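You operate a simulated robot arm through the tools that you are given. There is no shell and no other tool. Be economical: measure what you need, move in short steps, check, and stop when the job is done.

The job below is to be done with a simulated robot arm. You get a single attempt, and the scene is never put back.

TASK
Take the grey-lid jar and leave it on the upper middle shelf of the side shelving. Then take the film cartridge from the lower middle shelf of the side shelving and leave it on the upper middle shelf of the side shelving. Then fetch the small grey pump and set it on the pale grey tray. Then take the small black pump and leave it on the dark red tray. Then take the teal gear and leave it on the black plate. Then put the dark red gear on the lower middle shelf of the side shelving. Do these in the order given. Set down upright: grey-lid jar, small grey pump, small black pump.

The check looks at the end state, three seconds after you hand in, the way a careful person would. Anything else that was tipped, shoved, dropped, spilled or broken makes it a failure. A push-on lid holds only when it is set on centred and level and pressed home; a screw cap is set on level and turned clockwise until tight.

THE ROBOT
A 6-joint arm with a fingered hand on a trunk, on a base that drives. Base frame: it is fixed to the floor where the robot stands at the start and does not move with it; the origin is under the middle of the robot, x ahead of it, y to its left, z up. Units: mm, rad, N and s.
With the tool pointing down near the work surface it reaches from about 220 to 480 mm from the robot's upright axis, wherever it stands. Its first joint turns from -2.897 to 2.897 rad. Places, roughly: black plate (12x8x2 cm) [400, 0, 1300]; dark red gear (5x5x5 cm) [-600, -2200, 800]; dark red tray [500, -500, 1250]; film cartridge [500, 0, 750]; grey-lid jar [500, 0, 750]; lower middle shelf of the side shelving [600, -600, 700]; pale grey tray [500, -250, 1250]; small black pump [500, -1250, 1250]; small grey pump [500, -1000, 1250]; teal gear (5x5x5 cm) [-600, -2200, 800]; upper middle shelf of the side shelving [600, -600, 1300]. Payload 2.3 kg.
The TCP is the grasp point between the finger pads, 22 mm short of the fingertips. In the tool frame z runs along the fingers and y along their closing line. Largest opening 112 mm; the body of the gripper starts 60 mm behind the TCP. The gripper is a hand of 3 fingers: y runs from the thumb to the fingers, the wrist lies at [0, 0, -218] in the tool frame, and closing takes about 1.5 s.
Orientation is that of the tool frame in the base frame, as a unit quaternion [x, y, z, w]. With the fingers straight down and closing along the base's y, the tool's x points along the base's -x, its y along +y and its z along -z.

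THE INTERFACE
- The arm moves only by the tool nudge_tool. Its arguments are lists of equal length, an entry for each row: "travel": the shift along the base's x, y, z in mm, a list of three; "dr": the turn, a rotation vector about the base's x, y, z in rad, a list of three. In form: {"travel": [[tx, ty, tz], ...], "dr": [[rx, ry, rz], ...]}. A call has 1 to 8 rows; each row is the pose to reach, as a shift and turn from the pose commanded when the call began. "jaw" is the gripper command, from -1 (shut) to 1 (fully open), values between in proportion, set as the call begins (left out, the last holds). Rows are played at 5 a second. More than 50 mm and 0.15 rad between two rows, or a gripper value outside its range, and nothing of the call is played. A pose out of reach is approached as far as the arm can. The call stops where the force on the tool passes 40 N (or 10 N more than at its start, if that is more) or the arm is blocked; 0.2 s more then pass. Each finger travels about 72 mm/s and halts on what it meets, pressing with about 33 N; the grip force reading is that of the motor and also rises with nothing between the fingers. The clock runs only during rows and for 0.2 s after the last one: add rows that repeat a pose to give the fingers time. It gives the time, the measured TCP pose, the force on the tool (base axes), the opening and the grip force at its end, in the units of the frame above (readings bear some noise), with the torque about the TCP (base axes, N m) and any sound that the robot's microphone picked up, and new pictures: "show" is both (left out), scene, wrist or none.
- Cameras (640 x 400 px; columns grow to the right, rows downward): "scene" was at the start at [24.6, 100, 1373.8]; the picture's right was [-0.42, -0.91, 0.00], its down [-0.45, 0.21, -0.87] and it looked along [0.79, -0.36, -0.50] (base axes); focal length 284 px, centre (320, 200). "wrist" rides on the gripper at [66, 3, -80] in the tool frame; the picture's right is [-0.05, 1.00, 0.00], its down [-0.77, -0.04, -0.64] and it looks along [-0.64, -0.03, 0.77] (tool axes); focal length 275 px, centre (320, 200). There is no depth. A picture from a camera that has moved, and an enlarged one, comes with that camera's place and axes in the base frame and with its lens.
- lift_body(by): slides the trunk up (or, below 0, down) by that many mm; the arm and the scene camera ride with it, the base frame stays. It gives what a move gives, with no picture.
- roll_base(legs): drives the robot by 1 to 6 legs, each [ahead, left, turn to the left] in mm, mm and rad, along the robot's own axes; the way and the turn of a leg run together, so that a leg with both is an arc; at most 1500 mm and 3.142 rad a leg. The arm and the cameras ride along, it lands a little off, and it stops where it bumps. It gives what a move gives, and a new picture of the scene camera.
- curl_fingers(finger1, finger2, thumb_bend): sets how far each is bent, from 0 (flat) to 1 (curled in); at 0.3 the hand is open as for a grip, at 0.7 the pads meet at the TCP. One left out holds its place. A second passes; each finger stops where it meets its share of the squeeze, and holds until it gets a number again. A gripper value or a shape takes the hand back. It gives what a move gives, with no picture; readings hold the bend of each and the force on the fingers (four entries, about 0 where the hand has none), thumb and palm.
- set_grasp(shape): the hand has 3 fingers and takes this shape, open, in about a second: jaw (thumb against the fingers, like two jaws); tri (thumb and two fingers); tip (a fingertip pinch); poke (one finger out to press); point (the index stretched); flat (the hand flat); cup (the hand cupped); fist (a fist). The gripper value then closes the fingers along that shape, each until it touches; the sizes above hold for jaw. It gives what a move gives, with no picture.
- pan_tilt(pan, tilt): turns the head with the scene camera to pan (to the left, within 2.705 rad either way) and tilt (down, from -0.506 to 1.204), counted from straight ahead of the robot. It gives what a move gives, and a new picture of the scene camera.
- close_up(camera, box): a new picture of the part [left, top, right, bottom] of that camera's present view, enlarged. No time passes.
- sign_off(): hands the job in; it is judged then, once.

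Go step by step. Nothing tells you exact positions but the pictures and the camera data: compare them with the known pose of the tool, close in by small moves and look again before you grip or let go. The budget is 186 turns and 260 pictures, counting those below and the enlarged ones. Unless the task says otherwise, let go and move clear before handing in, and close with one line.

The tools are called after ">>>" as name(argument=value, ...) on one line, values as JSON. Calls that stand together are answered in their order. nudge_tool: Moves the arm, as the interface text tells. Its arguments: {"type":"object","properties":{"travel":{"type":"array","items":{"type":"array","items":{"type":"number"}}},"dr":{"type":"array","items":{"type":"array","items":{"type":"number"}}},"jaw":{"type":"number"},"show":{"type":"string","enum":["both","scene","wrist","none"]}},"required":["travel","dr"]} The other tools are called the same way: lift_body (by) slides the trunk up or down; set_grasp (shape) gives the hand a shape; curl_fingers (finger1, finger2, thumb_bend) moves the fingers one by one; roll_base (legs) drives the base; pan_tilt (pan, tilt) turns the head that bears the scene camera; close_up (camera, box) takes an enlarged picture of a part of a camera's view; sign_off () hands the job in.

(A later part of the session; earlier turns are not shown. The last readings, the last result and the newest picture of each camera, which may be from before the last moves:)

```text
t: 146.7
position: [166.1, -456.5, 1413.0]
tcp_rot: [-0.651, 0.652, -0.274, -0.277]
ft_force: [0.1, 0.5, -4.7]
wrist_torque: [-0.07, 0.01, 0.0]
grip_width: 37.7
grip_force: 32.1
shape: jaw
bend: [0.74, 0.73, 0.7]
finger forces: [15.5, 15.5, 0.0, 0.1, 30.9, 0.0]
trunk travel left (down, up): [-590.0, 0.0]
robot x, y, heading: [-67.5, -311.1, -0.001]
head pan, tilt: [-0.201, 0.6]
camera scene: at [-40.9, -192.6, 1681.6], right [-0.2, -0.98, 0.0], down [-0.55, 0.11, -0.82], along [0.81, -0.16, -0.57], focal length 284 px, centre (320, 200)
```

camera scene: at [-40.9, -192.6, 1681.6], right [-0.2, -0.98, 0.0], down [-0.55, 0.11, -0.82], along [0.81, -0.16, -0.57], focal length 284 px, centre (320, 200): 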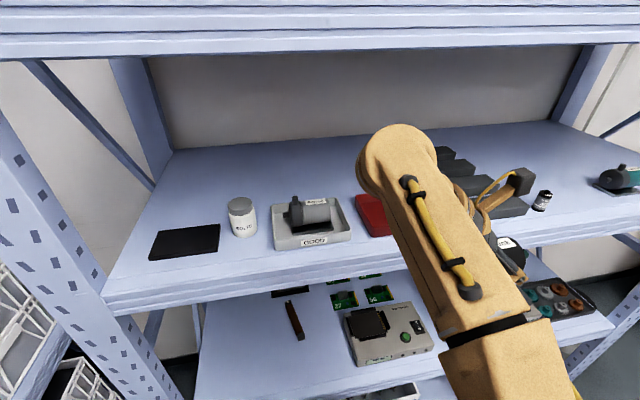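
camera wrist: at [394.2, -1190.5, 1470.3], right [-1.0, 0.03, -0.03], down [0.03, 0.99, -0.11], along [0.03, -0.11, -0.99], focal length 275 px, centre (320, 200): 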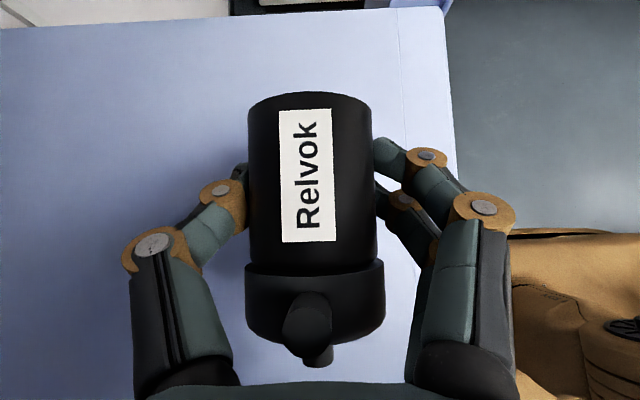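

>>> roll_base(legs=[[152, 0, 0]])

>>> nudge_tool(travel=[[30, 0, 0], [60, 0, 0], [92, 0, -8]], dr=[[0, 0, 0], [0, 0, 0], [0, 0, 0]], show="both")

```text
t: 148.1
position: [318.0, -456.6, 1412.8]
tcp_rot: [-0.65, 0.653, -0.273, -0.276]
ft_force: [0.2, 0.3, -5.0]
wrist_torque: [-0.03, 0.02, -0.01]
grip_width: 37.4
grip_force: 33.3
shape: jaw
bend: [0.74, 0.73, 0.7]
finger forces: [15.4, 15.5, 0.0, 0.1, 30.9, 0.1]
trunk travel left (down, up): [-590.0, 0.0]
robot x, y, heading: [75.0, -310.6, 0.001]
head pan, tilt: [-0.201, 0.6]
camera scene: at [110.5, -192.3, 1681.7], right [-0.2, -0.98, 0.0], down [-0.55, 0.11, -0.82], along [0.81, -0.16, -0.57], focal length 284 px, centre (320, 200)
```

scene: 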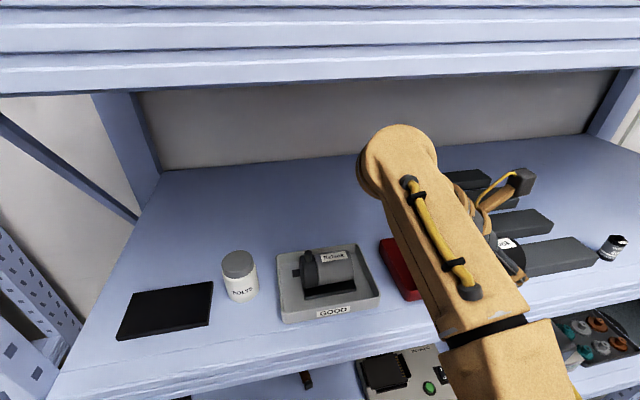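

```text
t: 148.9
position: [410.7, -455.9, 1402.5]
tcp_rot: [-0.651, 0.652, -0.274, -0.276]
ft_force: [0.6, 0.7, -5.3]
wrist_torque: [-0.05, 0.02, 0.01]
grip_width: 37.6
grip_force: 32.8
shape: jaw
bend: [0.74, 0.73, 0.7]
finger forces: [15.4, 15.4, 0.1, 0.0, 30.9, 0.1]
trunk travel left (down, up): [-590.0, 0.0]
robot x, y, heading: [86.8, -312.1, -0.002]
head pan, tilt: [-0.201, 0.6]
camera scene: at [112.2, -192.2, 1681.6], right [-0.2, -0.98, 0.0], down [-0.55, 0.11, -0.82], along [0.81, -0.16, -0.57], focal length 284 px, centre (320, 200)
camera wrist: at [407.2, -444.6, 1507.4], right [-1.0, 0.04, -0.03], down [0.04, 0.99, -0.11], along [0.03, -0.11, -0.99], focal length 275 px, centre (320, 200)
```

scene: 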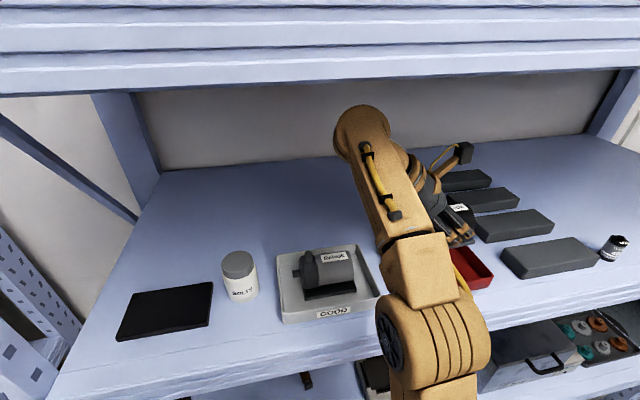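
wrist: 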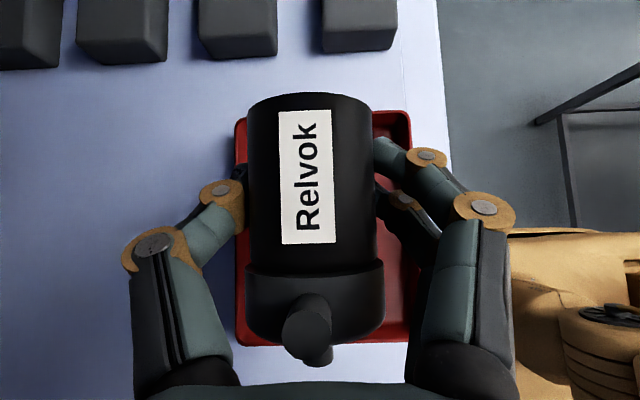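

The tray centre is ≈(410, -446). I adjust +7 mm in y and lower.

>>> nudge_tool(travel=[[0, 7, -10], [0, 7, -25], [0, 7, -40], [0, 7, -54]], dr=[[0, 0, 0], [0, 0, 0], [0, 0, 0], [0, 0, 0]], show="wrist")

```text
t: 149.9
position: [410.4, -449.6, 1351.2]
tcp_rot: [-0.651, 0.652, -0.274, -0.276]
ft_force: [0.0, 1.3, -5.3]
wrist_torque: [-0.05, 0.0, -0.03]
grip_width: 37.3
grip_force: 33.2
shape: jaw
bend: [0.74, 0.73, 0.7]
finger forces: [15.3, 15.0, 0.0, 0.0, 28.0, 0.1]
trunk travel left (down, up): [-590.0, 0.0]
robot x, y, heading: [84.3, -309.5, -0.001]
head pan, tilt: [-0.201, 0.6]
camera wrist: at [405.7, -437.8, 1454.3], right [-1.0, 0.04, -0.03], down [0.04, 0.99, -0.11], along [0.03, -0.11, -0.99], focal length 275 px, centre (320, 200)
```

wrist: 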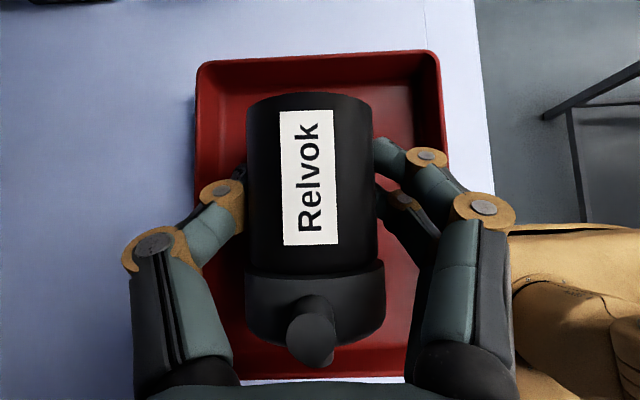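

>>> nudge_tool(travel=[[0, 0, -4], [0, 0, -7], [0, 0, -9], [0, 0, -11], [0, 0, -13], [0, 0, -14]], dr=[[0, 0, 0], [0, 0, 0], [0, 0, 0], [0, 0, 0], [0, 0, 0], [0, 0, 0]], show="wrist")

```text
t: 151.3
position: [408.9, -450.0, 1338.2]
tcp_rot: [-0.65, 0.652, -0.275, -0.277]
ft_force: [2.1, -1.7, 6.8]
wrist_torque: [-0.15, 0.02, 0.02]
grip_width: 37.0
grip_force: 32.8
shape: jaw
bend: [0.74, 0.73, 0.71]
finger forces: [14.5, 11.7, 0.0, 0.0, 27.1, 0.1]
trunk travel left (down, up): [-590.0, 0.0]
robot x, y, heading: [81.7, -312.1, 0.003]
head pan, tilt: [-0.201, 0.6]
camera wrist: at [405.2, -438.4, 1441.5], right [-1.0, 0.04, -0.03], down [0.04, 0.99, -0.11], along [0.03, -0.11, -0.99], focal length 275 px, centre (320, 200)
```

wrist: 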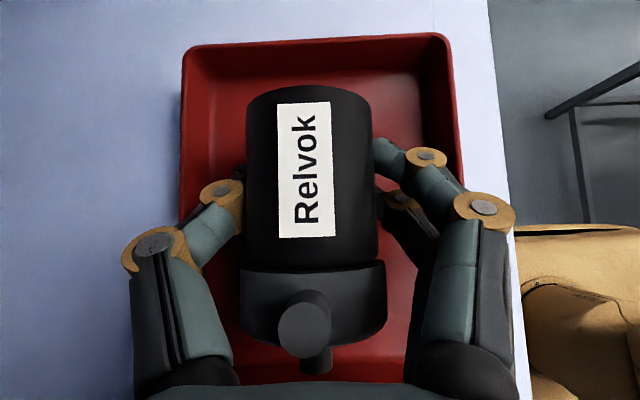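

>>> nudge_tool(travel=[[0, 0, -1], [0, 0, -2], [0, 0, -2]], dr=[[0, 0, 0], [0, 0, 0], [0, 0, 0]], show="none")

>>> nudge_tool(travel=[[0, 0, 1], [0, 0, 1], [0, 0, 1], [0, 0, 1]], dr=[[0, 0, 0], [0, 0, 0], [0, 0, 0], [0, 0, 0]], jaw=0.1, show="wrist")

```text
t: 152.1
position: [408.5, -450.0, 1335.7]
tcp_rot: [-0.649, 0.652, -0.276, -0.277]
ft_force: [3.7, -3.8, 28.0]
wrist_torque: [-0.35, 0.36, 0.16]
grip_width: 37.1
grip_force: 33.0
shape: jaw
bend: [0.75, 0.74, 0.71]
finger forces: [14.0, 26.4, 0.1, 0.0, 30.0, 0.0]
trunk travel left (down, up): [-590.0, 0.0]
robot x, y, heading: [79.6, -311.3, -0.005]
head pan, tilt: [-0.201, 0.6]
```

```text
t: 153.1
position: [409.2, -449.0, 1335.9]
tcp_rot: [-0.65, 0.652, -0.274, -0.277]
ft_force: [3.8, -0.4, 9.9]
wrist_torque: [-0.1, 0.17, 0.0]
grip_width: 56.6
grip_force: 0.0
shape: jaw
bend: [0.72, 0.77, 0.7]
finger forces: [0.1, 10.6, 0.0, 0.1, 0.0, 0.0]
trunk travel left (down, up): [-590.0, 0.0]
robot x, y, heading: [85.1, -314.9, -0.002]
head pan, tilt: [-0.201, 0.6]
camera wrist: at [405.7, -437.4, 1439.7], right [-1.0, 0.04, -0.03], down [0.04, 0.99, -0.11], along [0.03, -0.11, -0.99], focal length 275 px, centre (320, 200)
```

wrist: 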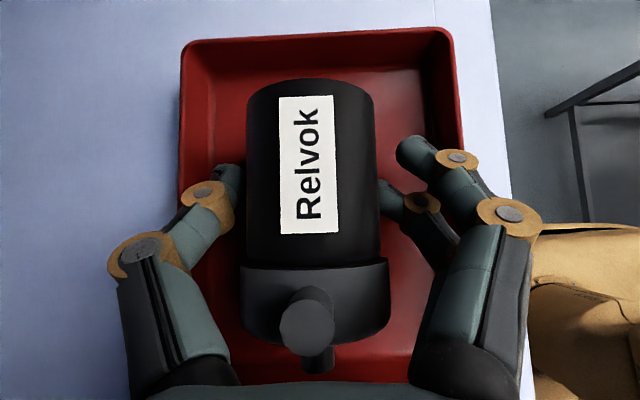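

One finger still presses on something (likely the tray floor). I'll rise a few millimetres and check.

>>> nudge_tool(travel=[[0, 0, 2], [0, 0, 4], [0, 0, 4]], dr=[[0, 0, 0], [0, 0, 0], [0, 0, 0]], show="wrist")

```text
t: 153.9
position: [409.9, -448.6, 1340.3]
tcp_rot: [-0.65, 0.653, -0.274, -0.277]
ft_force: [0.4, 0.2, -0.8]
wrist_torque: [0.0, 0.0, -0.03]
grip_width: 61.1
grip_force: 0.1
shape: jaw
bend: [0.72, 0.72, 0.7]
finger forces: [0.1, 0.0, 0.0, 0.0, 0.0, 0.0]
trunk travel left (down, up): [-590.0, 0.0]
robot x, y, heading: [77.9, -314.2, -0.002]
head pan, tilt: [-0.201, 0.6]
camera wrist: at [405.0, -438.2, 1443.9], right [-1.0, 0.04, -0.03], down [0.04, 0.99, -0.11], along [0.03, -0.11, -0.99], focal length 275 px, centre (320, 200)
```

wrist: 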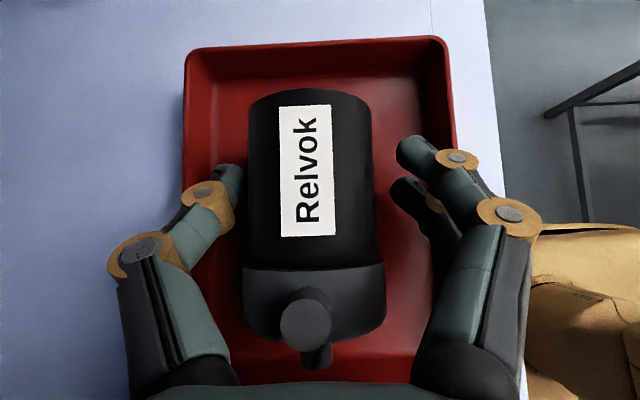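

Free now. I centre by +3 mm in x and rise.

>>> nudge_tool(travel=[[3, 0, 0], [3, 0, 10], [3, 0, 30], [3, 0, 55], [3, 0, 72]], dr=[[0, 0, 0], [0, 0, 0], [0, 0, 0], [0, 0, 0], [0, 0, 0]], show="wrist")

>>> nudge_tool(travel=[[-40, 0, 3], [-80, 0, 5], [-110, 0, 5]], dr=[[0, 0, 0], [0, 0, 0], [0, 0, 0]], show="none")

>>> roll_base(legs=[[-200, 0, 0]])

>>> pan_tilt(pan=0.0, tilt=0.6)

```text
t: 155.1
position: [412.4, -450.1, 1413.0]
tcp_rot: [-0.65, 0.652, -0.274, -0.277]
ft_force: [-0.2, -0.9, -0.2]
wrist_torque: [0.01, 0.0, 0.03]
grip_width: 61.0
grip_force: 0.0
shape: jaw
bend: [0.72, 0.72, 0.7]
finger forces: [0.0, 0.0, 0.1, 0.1, 0.0, 0.0]
trunk travel left (down, up): [-590.0, 0.0]
robot x, y, heading: [78.8, -315.3, -0.002]
head pan, tilt: [-0.201, 0.6]
camera wrist: at [408.4, -437.9, 1516.1], right [-1.0, 0.04, -0.03], down [0.04, 0.99, -0.11], along [0.03, -0.11, -0.99], focal length 275 px, centre (320, 200)
```

wrist: 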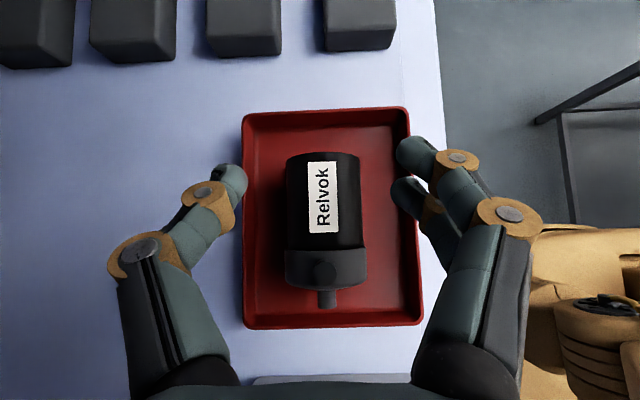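

```text
t: 155.9
position: [301.4, -448.2, 1417.7]
tcp_rot: [-0.65, 0.652, -0.275, -0.277]
ft_force: [0.5, -0.1, 0.4]
wrist_torque: [0.0, -0.01, 0.03]
grip_width: 61.1
grip_force: 0.0
shape: jaw
bend: [0.72, 0.72, 0.7]
finger forces: [0.0, 0.1, 0.0, 0.0, 0.1, 0.0]
trunk travel left (down, up): [-590.0, 0.0]
robot x, y, heading: [80.8, -312.2, 0.0]
head pan, tilt: [-0.201, 0.6]
```

```text
t: 157.5
position: [102.4, -448.3, 1416.8]
tcp_rot: [-0.65, 0.653, -0.274, -0.277]
ft_force: [0.1, 0.4, 0.1]
wrist_torque: [0.01, 0.03, 0.04]
grip_width: 61.0
grip_force: 0.1
shape: jaw
bend: [0.72, 0.72, 0.7]
finger forces: [0.0, 0.0, 0.1, 0.0, 0.0, 0.1]
trunk travel left (down, up): [-590.0, 0.0]
robot x, y, heading: [-117.3, -316.2, -0.005]
head pan, tilt: [-0.201, 0.6]
camera scene: at [-89.8, -192.0, 1681.7], right [-0.2, -0.98, 0.0], down [-0.55, 0.11, -0.83], along [0.81, -0.17, -0.56], focal length 284 px, centre (320, 200)
```

scene: 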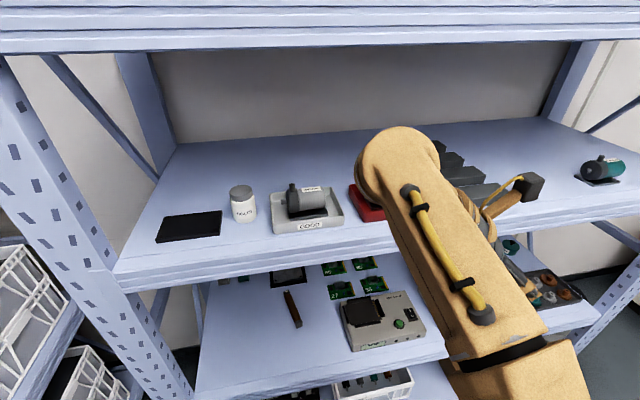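

```text
t: 158.2
position: [103.3, -448.4, 1416.9]
tcp_rot: [-0.65, 0.653, -0.274, -0.277]
ft_force: [-0.4, 0.2, -0.9]
wrist_torque: [-0.04, -0.02, -0.02]
grip_width: 61.3
grip_force: 0.1
shape: jaw
bend: [0.72, 0.72, 0.7]
finger forces: [0.0, 0.0, 0.0, 0.0, 0.0, 0.0]
trunk travel left (down, up): [-590.0, 0.0]
robot x, y, heading: [-117.8, -313.2, -0.005]
head pan, tilt: [0.0, 0.6]
camera scene: at [-87.4, -174.4, 1681.7], right [0.0, -1.0, 0.0], down [-0.56, 0.0, -0.83], along [0.83, 0.0, -0.56], focal length 284 px, centre (320, 200)
```

scene: 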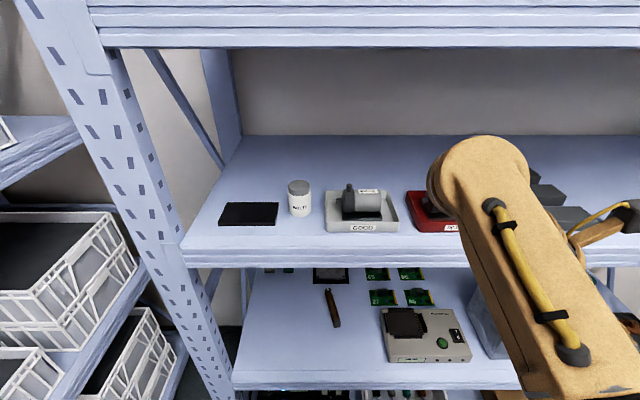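

Both pumps are placed. I back away, restore the hand to straight down, turn right and look for the gear table.

>>> roll_base(legs=[[-400, 0, 0]])

>>> nudge_tool(travel=[[0, 20, -20], [0, 40, -40], [0, 60, -60], [0, 80, -80], [0, 100, -95], [0, 120, -110], [0, 140, -115]], dr=[[0.13, 0, 0], [0.26, 0, 0], [0.39, 0, 0], [0.52, 0, 0], [0.65, 0, 0], [0.78, 0, 0], [0.8, 0, 0]], show="none")

>>> nudge_tool(travel=[[0, 0, 0], [0, 0, 0], [0, 0, 0], [0, 0, 0], [0, 0, 0], [0, 0, 0], [0, 0, 0], [0, 0, 0]], dr=[[0, 0, 0.147], [0, 0, 0.294], [0, 0, 0.441], [0, 0, 0.588], [0, 0, 0.735], [0, 0, 0.882], [0, 0, 1.03], [0, 0, 1.178]], show="none")

>>> nudge_tool(travel=[[0, 0, 0], [0, 0, 0], [0, 0, 0], [0, 0, 0], [0, 0, 0], [0, 0, 0], [0, 0, 0], [0, 0, 0]], dr=[[0, 0, 0.147], [0, 0, 0.294], [0, 0, 0.441], [0, 0, 0.588], [0, 0, 0.735], [0, 0, 0.882], [0, 0, 1.03], [0, 0, 1.178]], show="none")

>>> nudge_tool(travel=[[0, 0, 0], [0, 0, 0], [0, 0, 0], [0, 0, 0], [0, 0, 0], [0, 0, 0], [0, 0, 0], [0, 0, 0]], dr=[[0, 0, 0.147], [0, 0, 0.294], [0, 0, 0.441], [0, 0, 0.588], [0, 0, 0.735], [0, 0, 0.882], [0, 0, 1.03], [0, 0, 1.178]], show="none")

>>> nudge_tool(travel=[[0, 0, 0], [0, 0, 0], [0, 0, 0], [0, 0, 0], [0, 0, 0], [0, 0, 0], [0, 0, 0], [0, 0, 0]], dr=[[0, 0, 0.147], [0, 0, 0.294], [0, 0, 0.441], [0, 0, 0.588], [0, 0, 0.735], [0, 0, 0.882], [0, 0, 1.03], [0, 0, 1.178]], show="none")

>>> roll_base(legs=[[0, 0, -1.571]])

```text
t: 160.7
position: [-296.3, -448.8, 1417.1]
tcp_rot: [-0.65, 0.652, -0.274, -0.277]
ft_force: [0.2, 0.1, 0.6]
wrist_torque: [0.01, 0.0, 0.0]
grip_width: 61.2
grip_force: 0.1
shape: jaw
bend: [0.72, 0.72, 0.7]
finger forces: [0.0, 0.0, 0.1, 0.0, 0.0, 0.0]
trunk travel left (down, up): [-590.0, 0.0]
robot x, y, heading: [-516.7, -310.3, 0.002]
head pan, tilt: [0.0, 0.6]
camera scene: at [-486.8, -174.1, 1681.7], right [0.0, -1.0, 0.0], down [-0.56, 0.0, -0.83], along [0.83, 0.0, -0.56], focal length 284 px, centre (320, 200)
```

scene: 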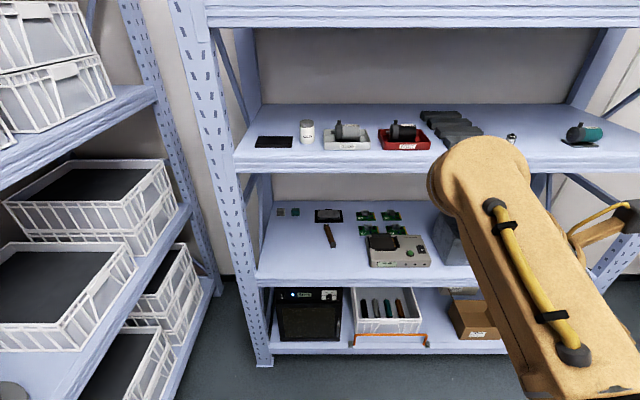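

```text
t: 162.3
position: [-295.8, -308.8, 1302.4]
tcp_rot: [0.707, -0.707, -0.002, 0.002]
ft_force: [0.3, 0.2, 0.2]
wrist_torque: [-0.02, -0.02, 0.0]
grip_width: 61.2
grip_force: 0.1
shape: jaw
bend: [0.72, 0.72, 0.7]
finger forces: [0.1, 0.0, 0.0, 0.0, 0.1, 0.1]
trunk travel left (down, up): [-590.0, 0.0]
robot x, y, heading: [-515.4, -316.0, -0.002]
head pan, tilt: [0.0, 0.6]
```

```text
t: 164.1
position: [-296.4, -308.8, 1302.7]
tcp_rot: [0.981, -0.194, -0.001, 0.003]
ft_force: [0.6, -0.2, -0.5]
wrist_torque: [-0.01, -0.02, 0.01]
grip_width: 61.0
grip_force: 0.0
shape: jaw
bend: [0.72, 0.72, 0.7]
finger forces: [0.0, 0.0, 0.0, 0.0, 0.1, 0.0]
trunk travel left (down, up): [-590.0, 0.0]
robot x, y, heading: [-514.3, -313.7, 0.001]
head pan, tilt: [0.0, 0.6]
```

```text
t: 165.9
position: [-294.1, -307.3, 1301.7]
tcp_rot: [0.924, 0.383, 0.001, 0.003]
ft_force: [0.0, 0.1, 0.8]
wrist_torque: [0.0, -0.01, 0.0]
grip_width: 61.4
grip_force: 0.0
shape: jaw
bend: [0.72, 0.72, 0.7]
finger forces: [0.0, 0.1, 0.1, 0.0, 0.0, 0.0]
trunk travel left (down, up): [-590.0, 0.0]
robot x, y, heading: [-517.8, -313.8, 0.002]
head pan, tilt: [0.0, 0.6]
```

```text
t: 167.7
position: [-295.9, -309.3, 1302.6]
tcp_rot: [0.556, 0.831, 0.003, 0.001]
ft_force: [-0.6, -0.3, 0.1]
wrist_torque: [0.01, 0.0, 0.01]
grip_width: 61.0
grip_force: 0.0
shape: jaw
bend: [0.72, 0.72, 0.7]
finger forces: [0.1, 0.1, 0.0, 0.0, 0.1, 0.0]
trunk travel left (down, up): [-590.0, 0.0]
robot x, y, heading: [-517.0, -312.9, -0.002]
head pan, tilt: [0.0, 0.6]
```

```text
t: 169.5
position: [-295.8, -308.7, 1301.6]
tcp_rot: [0.001, 1.0, 0.003, 0.0]
ft_force: [0.1, -0.1, 0.1]
wrist_torque: [0.0, 0.01, -0.01]
grip_width: 61.1
grip_force: 0.2
shape: jaw
bend: [0.72, 0.72, 0.7]
finger forces: [0.0, 0.1, 0.0, 0.0, 0.0, 0.0]
trunk travel left (down, up): [-590.0, 0.0]
robot x, y, heading: [-516.2, -309.8, 0.003]
head pan, tilt: [0.0, 0.6]
```

```text
t: 173.8
position: [-514.6, -533.7, 1302.1]
tcp_rot: [0.708, 0.706, 0.001, 0.001]
ft_force: [1.0, 0.1, 0.2]
wrist_torque: [-0.01, 0.0, -0.01]
grip_width: 61.3
grip_force: 0.0
shape: jaw
bend: [0.72, 0.72, 0.7]
finger forces: [0.1, 0.1, 0.0, 0.0, 0.0, 0.0]
trunk travel left (down, up): [-590.0, 0.0]
robot x, y, heading: [-519.0, -310.7, -1.574]
head pan, tilt: [0.0, 0.6]
camera scene: at [-374.0, -343.9, 1681.7], right [-1.0, 0.0, 0.0], down [0.0, 0.57, -0.82], along [0.0, -0.82, -0.57], focal length 284 px, centre (320, 200)
```

scene: 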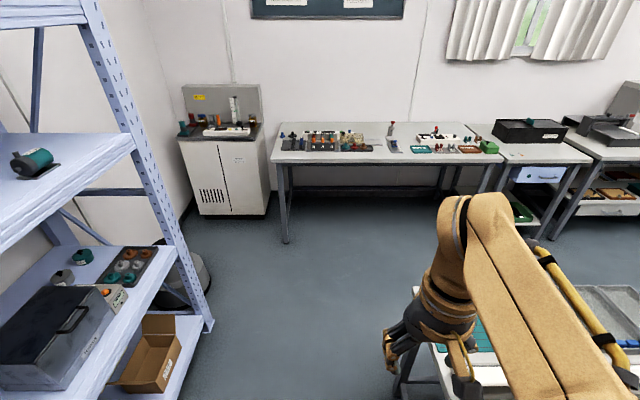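

I see a workbench along the far wall (y≈-2100). I zoom in to find the gears.

>>> close_up(camera="scene", box=[260, 100, 420, 200])

>>> close_up(camera="scene", box=[400, 100, 560, 200])

>>> pan_tilt(pan=-0.6, tilt=0.8)

```text
4.00 times, centred on (340, 150) of scene
camera zoom: at [-374.0, -343.9, 1681.7], right [-1.0, 0.0, 0.0], down [0.0, 0.57, -0.82], along [0.0, -0.82, -0.57], focal length 1137 px, centre (240, 400)
```

zoom: 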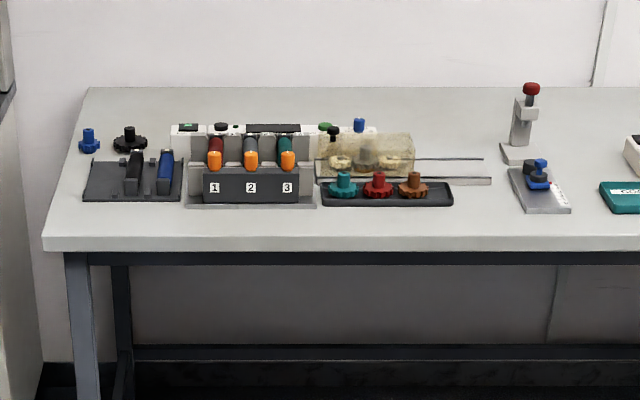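

```text
4.00 times, centred on (480, 150) of scene
camera zoom: at [-374.0, -343.9, 1681.7], right [-1.0, 0.0, 0.0], down [0.0, 0.57, -0.82], along [0.0, -0.82, -0.57], focal length 1137 px, centre (-320, 400)
```

zoom: 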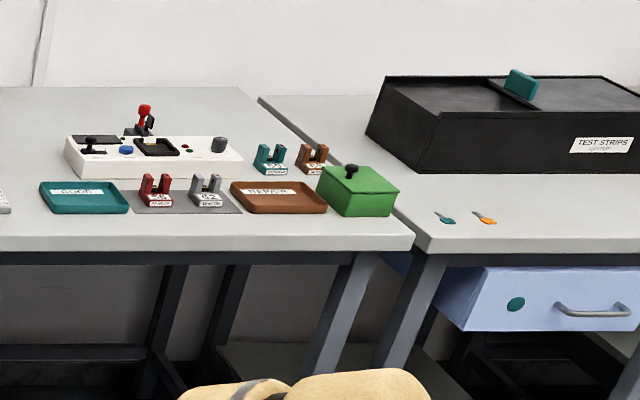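

```text
t: 174.8
position: [-513.7, -532.6, 1301.6]
tcp_rot: [0.708, 0.706, 0.002, 0.002]
ft_force: [0.9, -0.9, 0.1]
wrist_torque: [0.0, 0.03, 0.02]
grip_width: 61.2
grip_force: 0.1
shape: jaw
bend: [0.72, 0.72, 0.7]
finger forces: [0.1, 0.1, 0.0, 0.0, 0.0, 0.1]
trunk travel left (down, up): [-590.0, 0.0]
robot x, y, heading: [-516.4, -308.8, -1.574]
head pan, tilt: [-0.6, 0.799]
camera scene: at [-419.5, -321.6, 1664.8], right [-0.82, 0.57, 0.0], down [0.41, 0.59, -0.7], along [-0.39, -0.58, -0.72], focal length 284 px, centre (320, 200)
```

scene: 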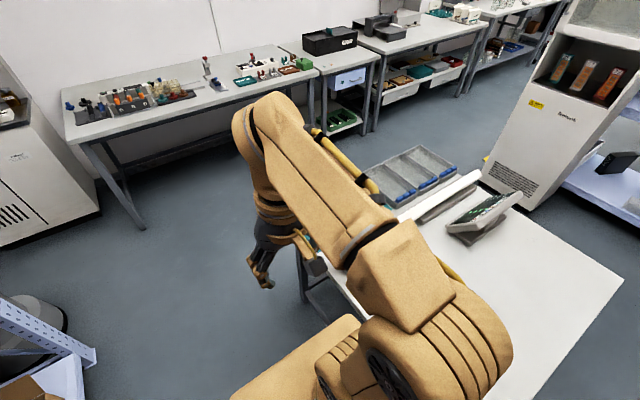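

The teal, dark red and brown gears sit in a black holder on the far bench, around x -560…-690, y≈-2250. I drive around the near table towards it.

>>> roll_base(legs=[[0, 230, 0], [1250, 0, 0], [0, -230, 0]])

>>> lift_body(by=-300)

>>> pan_tilt(pan=0.0, tilt=0.6)

```text
t: 183.8
position: [-522.5, -1788.6, 1302.8]
tcp_rot: [0.711, 0.704, 0.002, 0.001]
ft_force: [0.8, -0.5, -0.2]
wrist_torque: [0.02, 0.0, 0.0]
grip_width: 61.4
grip_force: 0.1
shape: jaw
bend: [0.72, 0.72, 0.7]
finger forces: [0.0, 0.0, 0.0, 0.0, 0.0, 0.1]
trunk travel left (down, up): [-590.0, 0.0]
robot x, y, heading: [-525.8, -1568.5, -1.582]
head pan, tilt: [-0.6, 0.799]
camera scene: at [-426.7, -1577.2, 1664.8], right [-0.82, 0.57, 0.0], down [0.41, 0.59, -0.7], along [-0.4, -0.57, -0.72], focal length 284 px, centre (320, 200)
```

scene: 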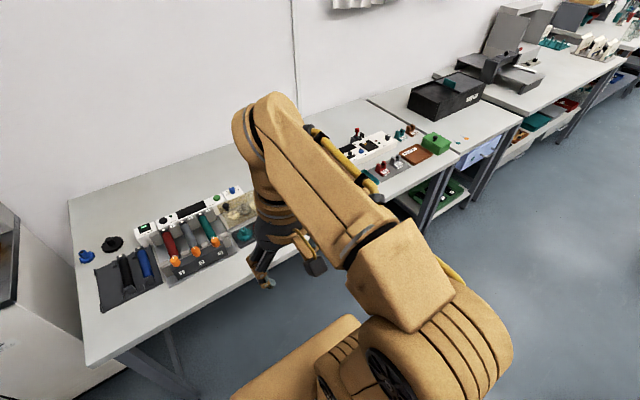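

```text
t: 186.8
position: [-523.1, -1787.9, 1003.0]
tcp_rot: [0.711, 0.703, 0.003, 0.001]
ft_force: [-0.1, -0.1, -0.7]
wrist_torque: [0.01, -0.01, 0.0]
grip_width: 61.1
grip_force: 0.1
shape: jaw
bend: [0.72, 0.72, 0.7]
finger forces: [0.0, 0.1, 0.0, 0.0, 0.0, 0.0]
trunk travel left (down, up): [-290.0, 300.0]
robot x, y, heading: [-524.6, -1569.7, -1.576]
head pan, tilt: [-0.6, 0.799]
```

```text
t: 187.8
position: [-522.0, -1786.9, 1003.1]
tcp_rot: [0.711, 0.703, 0.002, 0.002]
ft_force: [-0.6, 0.0, 0.1]
wrist_torque: [0.01, 0.0, -0.01]
grip_width: 61.2
grip_force: 0.0
shape: jaw
bend: [0.72, 0.72, 0.7]
finger forces: [0.1, 0.1, 0.1, 0.0, 0.0, 0.1]
trunk travel left (down, up): [-290.0, 300.0]
robot x, y, heading: [-524.0, -1563.5, -1.58]
head pan, tilt: [0.0, 0.6]
camera scene: at [-381.1, -1599.4, 1381.6], right [-1.0, 0.01, 0.0], down [0.01, 0.57, -0.82], along [-0.01, -0.82, -0.57], focal length 284 px, centre (320, 200)
```

scene: 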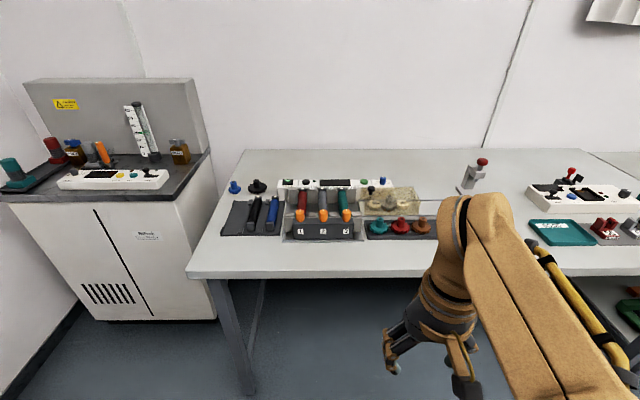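

>>> close_up(camera="scene", box=[330, 170, 490, 270])

>>> nudge_tool(travel=[[0, 0, 0], [0, 0, 0]], dr=[[0, 0, 0], [0, 0, 0]], jaw=1, show="wrist")

```text
4.00 times, centred on (410, 220) of scene
camera zoom: at [-381.1, -1599.4, 1381.6], right [-1.0, 0.01, 0.0], down [0.01, 0.57, -0.82], along [-0.01, -0.82, -0.57], focal length 1137 px, centre (-40, 120)
```

zoom: 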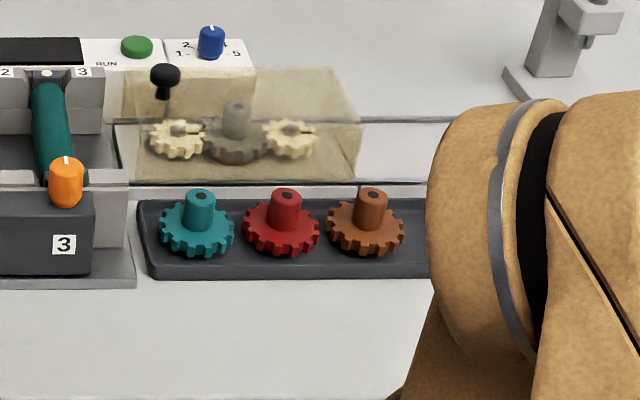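

```text
t: 188.3
position: [-522.0, -1789.5, 1002.3]
tcp_rot: [0.711, 0.703, 0.002, 0.002]
ft_force: [0.5, -0.5, -0.6]
wrist_torque: [-0.01, 0.02, 0.01]
grip_width: 112.1
grip_force: 0.1
shape: jaw
bend: [0.3, 0.3, 0.3]
finger forces: [0.0, 0.0, 0.0, 0.0, 0.0, 0.1]
trunk travel left (down, up): [-290.0, 300.0]
robot x, y, heading: [-523.9, -1564.0, -1.579]
head pan, tilt: [0.0, 0.6]
camera wrist: at [-520.2, -1722.8, 1083.1], right [1.0, -0.06, 0.0], down [-0.05, -0.77, 0.64], along [-0.03, -0.63, -0.77], focal length 275 px, centre (320, 200)
```

wrist: 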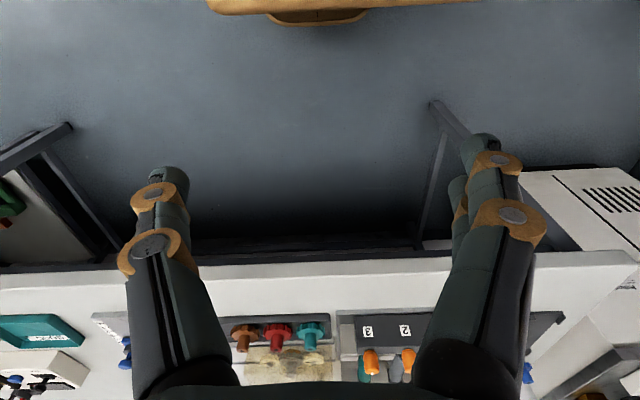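

The teal gear's hub top is at about (-561, -2232, 850), standing upright in its holder. I drive closer, keep the hand high, and look again.

>>> roll_base(legs=[[250, -40, 0]])

>>> nudge_tool(travel=[[0, -40, -20], [0, -80, -40], [0, -110, -60], [0, -110, -60]], dr=[[0, 0, 0], [0, 0, 0], [0, 0, 0], [0, 0, 0]], jaw=-0.2)

```text
t: 190.2
position: [-562.4, -2039.4, 1001.9]
tcp_rot: [0.709, 0.705, 0.002, 0.001]
ft_force: [0.2, -0.5, -0.3]
wrist_torque: [0.05, 0.02, 0.02]
grip_width: 112.0
grip_force: 0.1
shape: jaw
bend: [0.3, 0.3, 0.3]
finger forces: [0.0, 0.1, 0.0, 0.1, 0.0, 0.1]
trunk travel left (down, up): [-290.0, 300.0]
robot x, y, heading: [-567.2, -1818.2, -1.575]
head pan, tilt: [0.0, 0.6]
camera scene: at [-422.6, -1850.4, 1381.7], right [-1.0, 0.0, 0.0], down [0.0, 0.57, -0.82], along [0.0, -0.82, -0.57], focal length 284 px, centre (320, 200)
```

scene: 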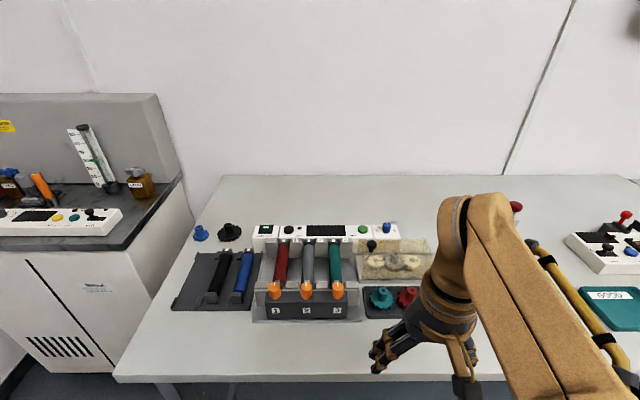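

```text
t: 191.2
position: [-561.8, -2148.2, 943.6]
tcp_rot: [0.709, 0.705, 0.002, 0.002]
ft_force: [0.6, -0.3, -0.4]
wrist_torque: [0.01, 0.03, 0.0]
grip_width: 45.3
grip_force: 0.0
shape: jaw
bend: [0.73, 0.73, 0.7]
finger forces: [0.0, 0.0, 0.0, 0.1, 0.0, 0.0]
trunk travel left (down, up): [-290.0, 300.0]
robot x, y, heading: [-568.9, -1819.1, -1.576]
head pan, tilt: [0.0, 0.6]
camera scene: at [-422.5, -1849.8, 1381.7], right [-1.0, 0.0, 0.0], down [0.0, 0.56, -0.83], along [0.0, -0.83, -0.56], focal length 284 px, centre (320, 200)
camera wrist: at [-560.4, -2082.8, 1024.0], right [1.0, -0.05, 0.0], down [-0.04, -0.77, 0.64], along [-0.03, -0.64, -0.77], focal length 275 px, centre (320, 200)
```

scene: 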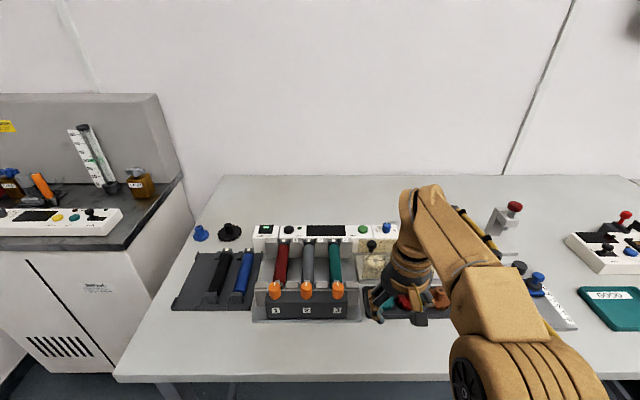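
wrist: 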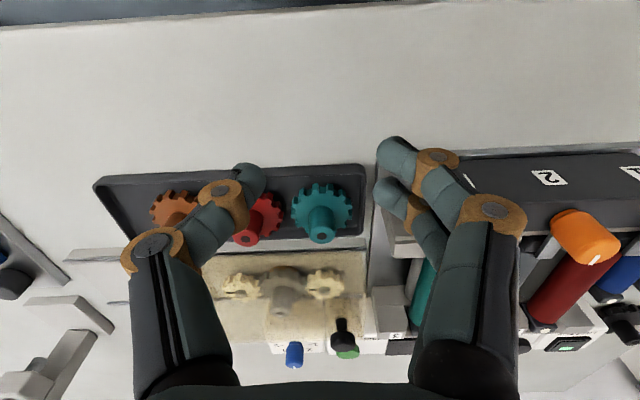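

>>> nudge_tool(travel=[[0, -40, 0], [0, -80, 0]], dr=[[0, 0, 0], [0, 0, 0]], show="wrist")

```text
t: 191.8
position: [-563.2, -2229.8, 942.2]
tcp_rot: [0.709, 0.705, 0.002, 0.0]
ft_force: [0.0, -0.5, 0.2]
wrist_torque: [0.06, -0.02, 0.0]
grip_width: 45.5
grip_force: 0.1
shape: jaw
bend: [0.73, 0.73, 0.7]
finger forces: [0.1, 0.0, 0.1, 0.0, 0.0, 0.0]
trunk travel left (down, up): [-290.0, 300.0]
robot x, y, heading: [-565.5, -1818.0, -1.577]
head pan, tilt: [0.0, 0.6]
camera wrist: at [-561.5, -2164.2, 1022.9], right [1.0, -0.05, 0.0], down [-0.04, -0.77, 0.63], along [-0.03, -0.63, -0.77], focal length 275 px, centre (320, 200)
```

wrist: 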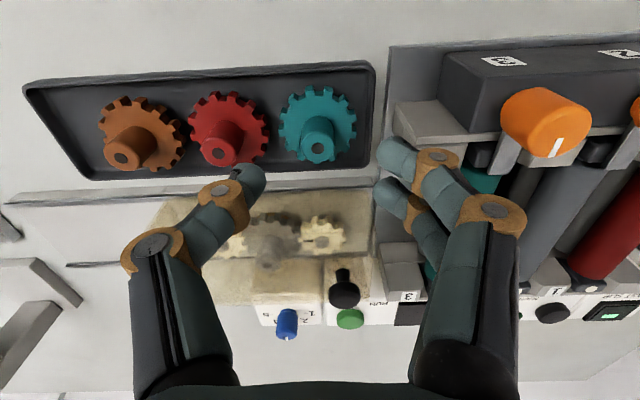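

The gear's hub is at (-566, -2245), hub top z≈873, disc top z≈841. I narrow the opening a bit, align above it and look.

>>> nudge_tool(travel=[[-3, -15, 0], [-3, -15, -20], [-3, -15, -40], [-3, -15, -40]], dr=[[0, 0, 0], [0, 0, 0], [0, 0, 0], [0, 0, 0]], jaw=-0.35, show="wrist")

```text
t: 192.8
position: [-566.0, -2244.4, 903.1]
tcp_rot: [0.709, 0.705, 0.001, 0.002]
ft_force: [-0.6, 0.2, 0.1]
wrist_torque: [0.0, 0.02, -0.01]
grip_width: 37.0
grip_force: 0.1
shape: jaw
bend: [0.73, 0.73, 0.7]
finger forces: [0.1, 0.0, 0.0, 0.0, 0.1, 0.1]
trunk travel left (down, up): [-290.0, 300.0]
robot x, y, heading: [-565.6, -1817.2, -1.576]
head pan, tilt: [0.0, 0.6]
camera wrist: at [-563.6, -2179.2, 983.4], right [1.0, -0.05, 0.0], down [-0.04, -0.77, 0.64], along [-0.03, -0.63, -0.77], focal length 275 px, centre (320, 200)
```

wrist: 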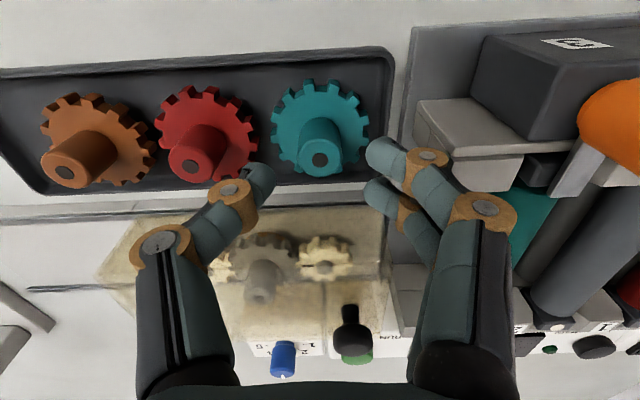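

>>> nudge_tool(travel=[[0, -3, -12], [0, -3, -24], [0, -3, -36]], dr=[[0, 0, 0], [0, 0, 0], [0, 0, 0]], show="wrist")

```text
t: 193.6
position: [-566.1, -2247.9, 866.2]
tcp_rot: [0.709, 0.705, 0.001, 0.002]
ft_force: [-0.4, 0.1, -0.3]
wrist_torque: [0.0, 0.01, -0.01]
grip_width: 36.5
grip_force: 0.0
shape: jaw
bend: [0.73, 0.73, 0.7]
finger forces: [0.0, 0.1, 0.0, 0.0, 0.0, 0.0]
trunk travel left (down, up): [-290.0, 300.0]
robot x, y, heading: [-562.0, -1816.4, -1.576]
head pan, tilt: [0.0, 0.6]
camera wrist: at [-564.4, -2182.1, 947.7], right [1.0, -0.05, 0.0], down [-0.04, -0.77, 0.64], along [-0.03, -0.63, -0.77], focal length 275 px, centre (320, 200)
```

wrist: 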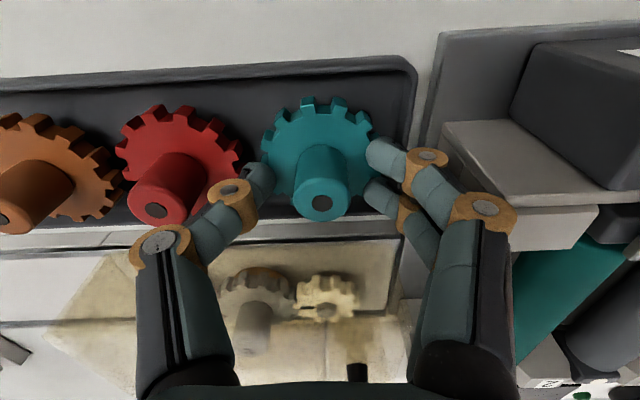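

The hub is centred between the fingers. Close and lift.

>>> nudge_tool(travel=[[0, 0, 0], [0, 0, 0], [0, 0, 0], [0, 0, 0], [0, 0, 0]], dr=[[0, 0, 0], [0, 0, 0], [0, 0, 0], [0, 0, 0], [0, 0, 0]], jaw=-1, show="wrist")

>>> nudge_tool(travel=[[0, 0, 10], [0, 0, 30], [0, 0, 60], [0, 0, 90]], dr=[[0, 0, 0], [0, 0, 0], [0, 0, 0], [0, 0, 0]], show="wrist")

```text
t: 194.8
position: [-565.5, -2246.8, 866.7]
tcp_rot: [0.709, 0.705, 0.002, 0.002]
ft_force: [-0.3, 0.7, 0.1]
wrist_torque: [0.0, 0.03, -0.01]
grip_width: 12.5
grip_force: 33.3
shape: jaw
bend: [0.72, 0.72, 0.7]
finger forces: [15.9, 16.5, 0.0, 0.0, 29.5, 0.0]
trunk travel left (down, up): [-290.0, 300.0]
robot x, y, heading: [-563.5, -1818.1, -1.574]
head pan, tilt: [0.0, 0.6]
camera wrist: at [-564.3, -2182.1, 947.9], right [1.0, -0.05, 0.0], down [-0.04, -0.77, 0.64], along [-0.03, -0.63, -0.77], focal length 275 px, centre (320, 200)
```

wrist: 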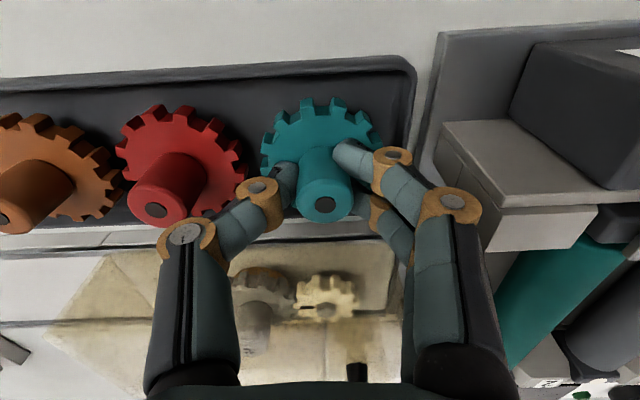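

```text
t: 195.8
position: [-566.6, -2247.4, 956.8]
tcp_rot: [0.709, 0.705, 0.001, 0.001]
ft_force: [0.0, 0.3, -0.6]
wrist_torque: [0.03, 0.01, 0.04]
grip_width: 12.4
grip_force: 33.0
shape: jaw
bend: [0.72, 0.72, 0.7]
finger forces: [18.1, 18.3, 0.1, 0.0, 29.3, 0.0]
trunk travel left (down, up): [-290.0, 300.0]
robot x, y, heading: [-568.7, -1819.2, -1.577]
head pan, tilt: [0.0, 0.6]
camera wrist: at [-564.7, -2182.1, 1037.4], right [1.0, -0.05, 0.0], down [-0.04, -0.77, 0.64], along [-0.03, -0.64, -0.77], focal length 275 px, centre (320, 200)
```

wrist: 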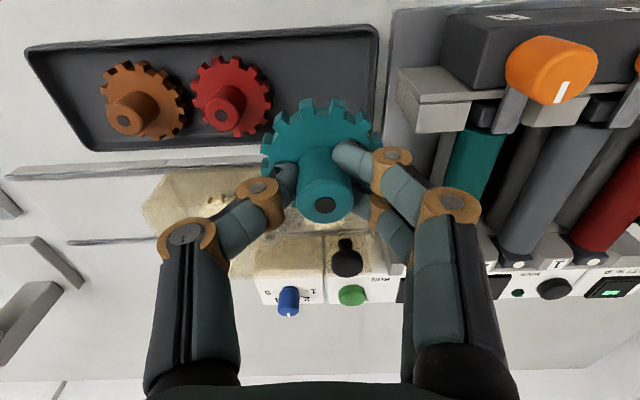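

The teal gear is held. I retract, back off and return to the shelving along the same path.

>>> nudge_tool(travel=[[0, 45, 30], [0, 90, 40], [0, 135, 45], [0, 180, 45]], dr=[[0, 0, 0], [0, 0, 0], [0, 0, 0], [0, 0, 0]], show="none")

>>> roll_base(legs=[[-250, 0, 0], [0, 230, 0], [-1250, 0, 0], [0, 0, 1.577], [180, 0, 0], [0, 299, 0]])

>>> lift_body(by=300)

>>> pan_tilt(pan=0.0, tilt=0.5)

```text
refused: row 1 steps farther than a row can; nothing moved
```

```text
t: 211.4
position: [278.5, -22.3, 957.0]
tcp_rot: [-0.003, 1.0, 0.002, -0.001]
ft_force: [0.2, -0.1, -0.2]
wrist_torque: [-0.02, -0.01, 0.0]
grip_width: 12.5
grip_force: 33.4
shape: jaw
bend: [0.72, 0.72, 0.7]
finger forces: [17.5, 18.4, 0.0, 0.1, 29.4, 0.0]
trunk travel left (down, up): [-290.0, 300.0]
robot x, y, heading: [-151.6, -27.4, 0.008]
head pan, tilt: [0.0, 0.6]
camera scene: at [-120.7, 112.8, 1381.6], right [0.01, -1.0, 0.0], down [-0.56, 0.0, -0.83], along [0.83, 0.01, -0.56], focal length 284 px, centre (320, 200)
```

scene: 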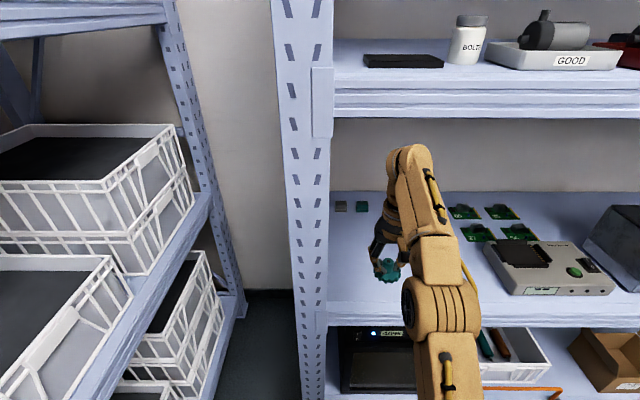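

```text
t: 212.8
position: [222.0, -24.1, 1019.8]
tcp_rot: [-0.002, 0.992, 0.001, -0.124]
ft_force: [0.4, -0.5, -1.0]
wrist_torque: [0.01, 0.01, -0.01]
grip_width: 12.3
grip_force: 33.1
shape: jaw
bend: [0.72, 0.72, 0.7]
finger forces: [17.4, 18.5, 0.0, 0.0, 29.2, 0.0]
trunk travel left (down, up): [-395.0, 195.0]
robot x, y, heading: [-153.5, -24.2, 0.002]
head pan, tilt: [0.0, 0.6]
stopped: the arm was blocked; the commanded pose is now the measured one
```

```text
t: 213.4
position: [224.2, -21.7, 1019.1]
tcp_rot: [-0.001, 0.993, 0.001, -0.121]
ft_force: [0.9, -0.5, -0.1]
wrist_torque: [0.03, -0.03, 0.02]
grip_width: 12.5
grip_force: 32.6
shape: jaw
bend: [0.72, 0.72, 0.7]
finger forces: [17.5, 18.5, 0.1, 0.0, 29.3, 0.0]
trunk travel left (down, up): [-395.0, 195.0]
robot x, y, heading: [-151.4, -24.4, 0.005]
head pan, tilt: [0.0, 0.499]
camera scene: at [-145.7, 112.1, 1495.8], right [0.01, -1.0, 0.0], down [-0.46, 0.0, -0.89], along [0.89, 0.01, -0.46], focal length 284 px, centre (320, 200)
```

scene: 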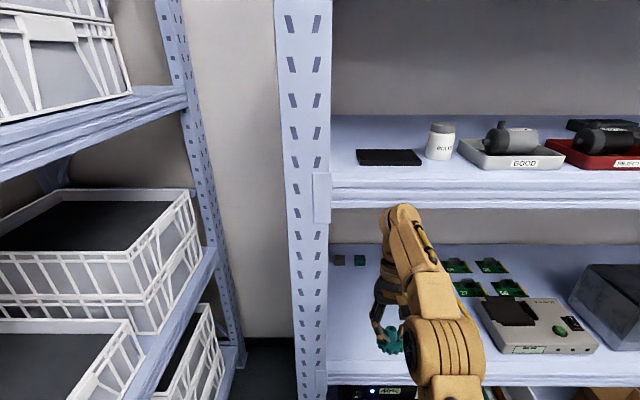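

My retract was refused, so the arm was still extended and touched the underside of the upper shelf when rising. The gear is still held and the shelf items look undisturbed. I lower a bit and back straight out.

>>> lift_body(by=-80)

>>> roll_base(legs=[[-150, 0, 0]])

>>> nudge_tool(travel=[[0, 0, 0]], dr=[[0, 0, 0]], show="wrist")

```text
t: 214.6
position: [239.8, -22.5, 932.4]
tcp_rot: [-0.002, 0.992, 0.001, -0.129]
ft_force: [-0.6, 0.4, 0.2]
wrist_torque: [0.01, -0.01, -0.01]
grip_width: 12.6
grip_force: 32.5
shape: jaw
bend: [0.72, 0.72, 0.7]
finger forces: [17.7, 18.6, 0.1, 0.0, 29.3, 0.0]
trunk travel left (down, up): [-315.0, 275.0]
robot x, y, heading: [-153.1, -25.6, 0.006]
head pan, tilt: [0.0, 0.499]
```

```text
t: 216.0
position: [89.0, -24.0, 932.8]
tcp_rot: [-0.002, 0.992, 0.001, -0.128]
ft_force: [-0.1, 0.0, -0.4]
wrist_torque: [0.0, 0.01, 0.0]
grip_width: 12.2
grip_force: 33.3
shape: jaw
bend: [0.72, 0.72, 0.7]
finger forces: [17.6, 18.6, 0.0, 0.1, 29.4, 0.0]
trunk travel left (down, up): [-315.0, 275.0]
robot x, y, heading: [-302.3, -28.1, 0.008]
head pan, tilt: [0.0, 0.499]
camera scene: at [-272.0, 111.2, 1415.6], right [0.01, -1.0, 0.0], down [-0.48, 0.0, -0.88], along [0.88, 0.01, -0.48], focal length 284 px, centre (320, 200)
```

scene: 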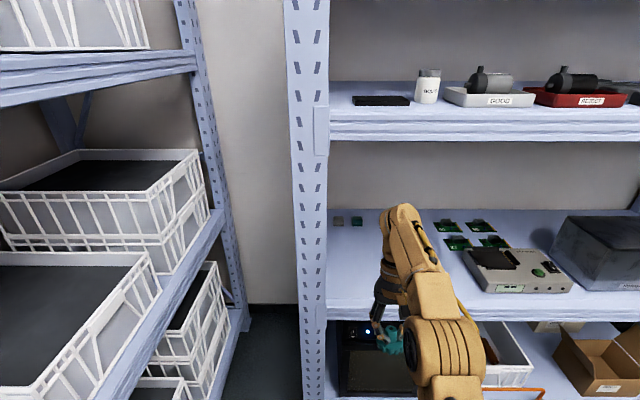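

```text
t: 216.4
position: [89.8, -23.6, 932.4]
tcp_rot: [-0.001, 0.992, 0.002, -0.129]
ft_force: [0.1, 0.2, -1.1]
wrist_torque: [0.01, 0.0, -0.02]
grip_width: 12.5
grip_force: 32.7
shape: jaw
bend: [0.72, 0.72, 0.7]
finger forces: [17.6, 18.6, 0.0, 0.1, 29.4, 0.1]
trunk travel left (down, up): [-315.0, 275.0]
robot x, y, heading: [-303.3, -26.7, 0.011]
head pan, tilt: [0.0, 0.499]
camera wrist: at [44.8, -21.6, 1027.9], right [0.04, 1.0, -0.01], down [0.91, -0.03, 0.42], along [0.42, -0.03, -0.91], focal length 275 px, centre (320, 200)
```

wrist: 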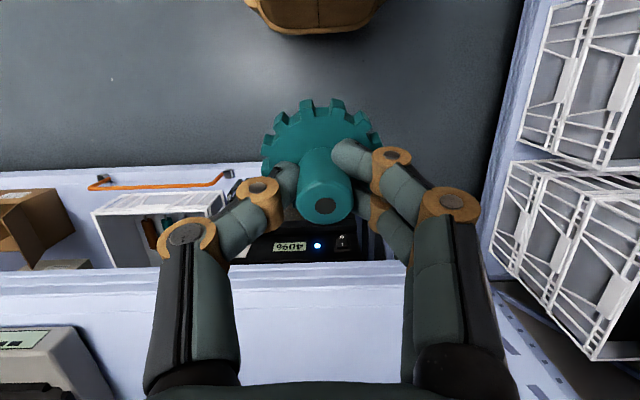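

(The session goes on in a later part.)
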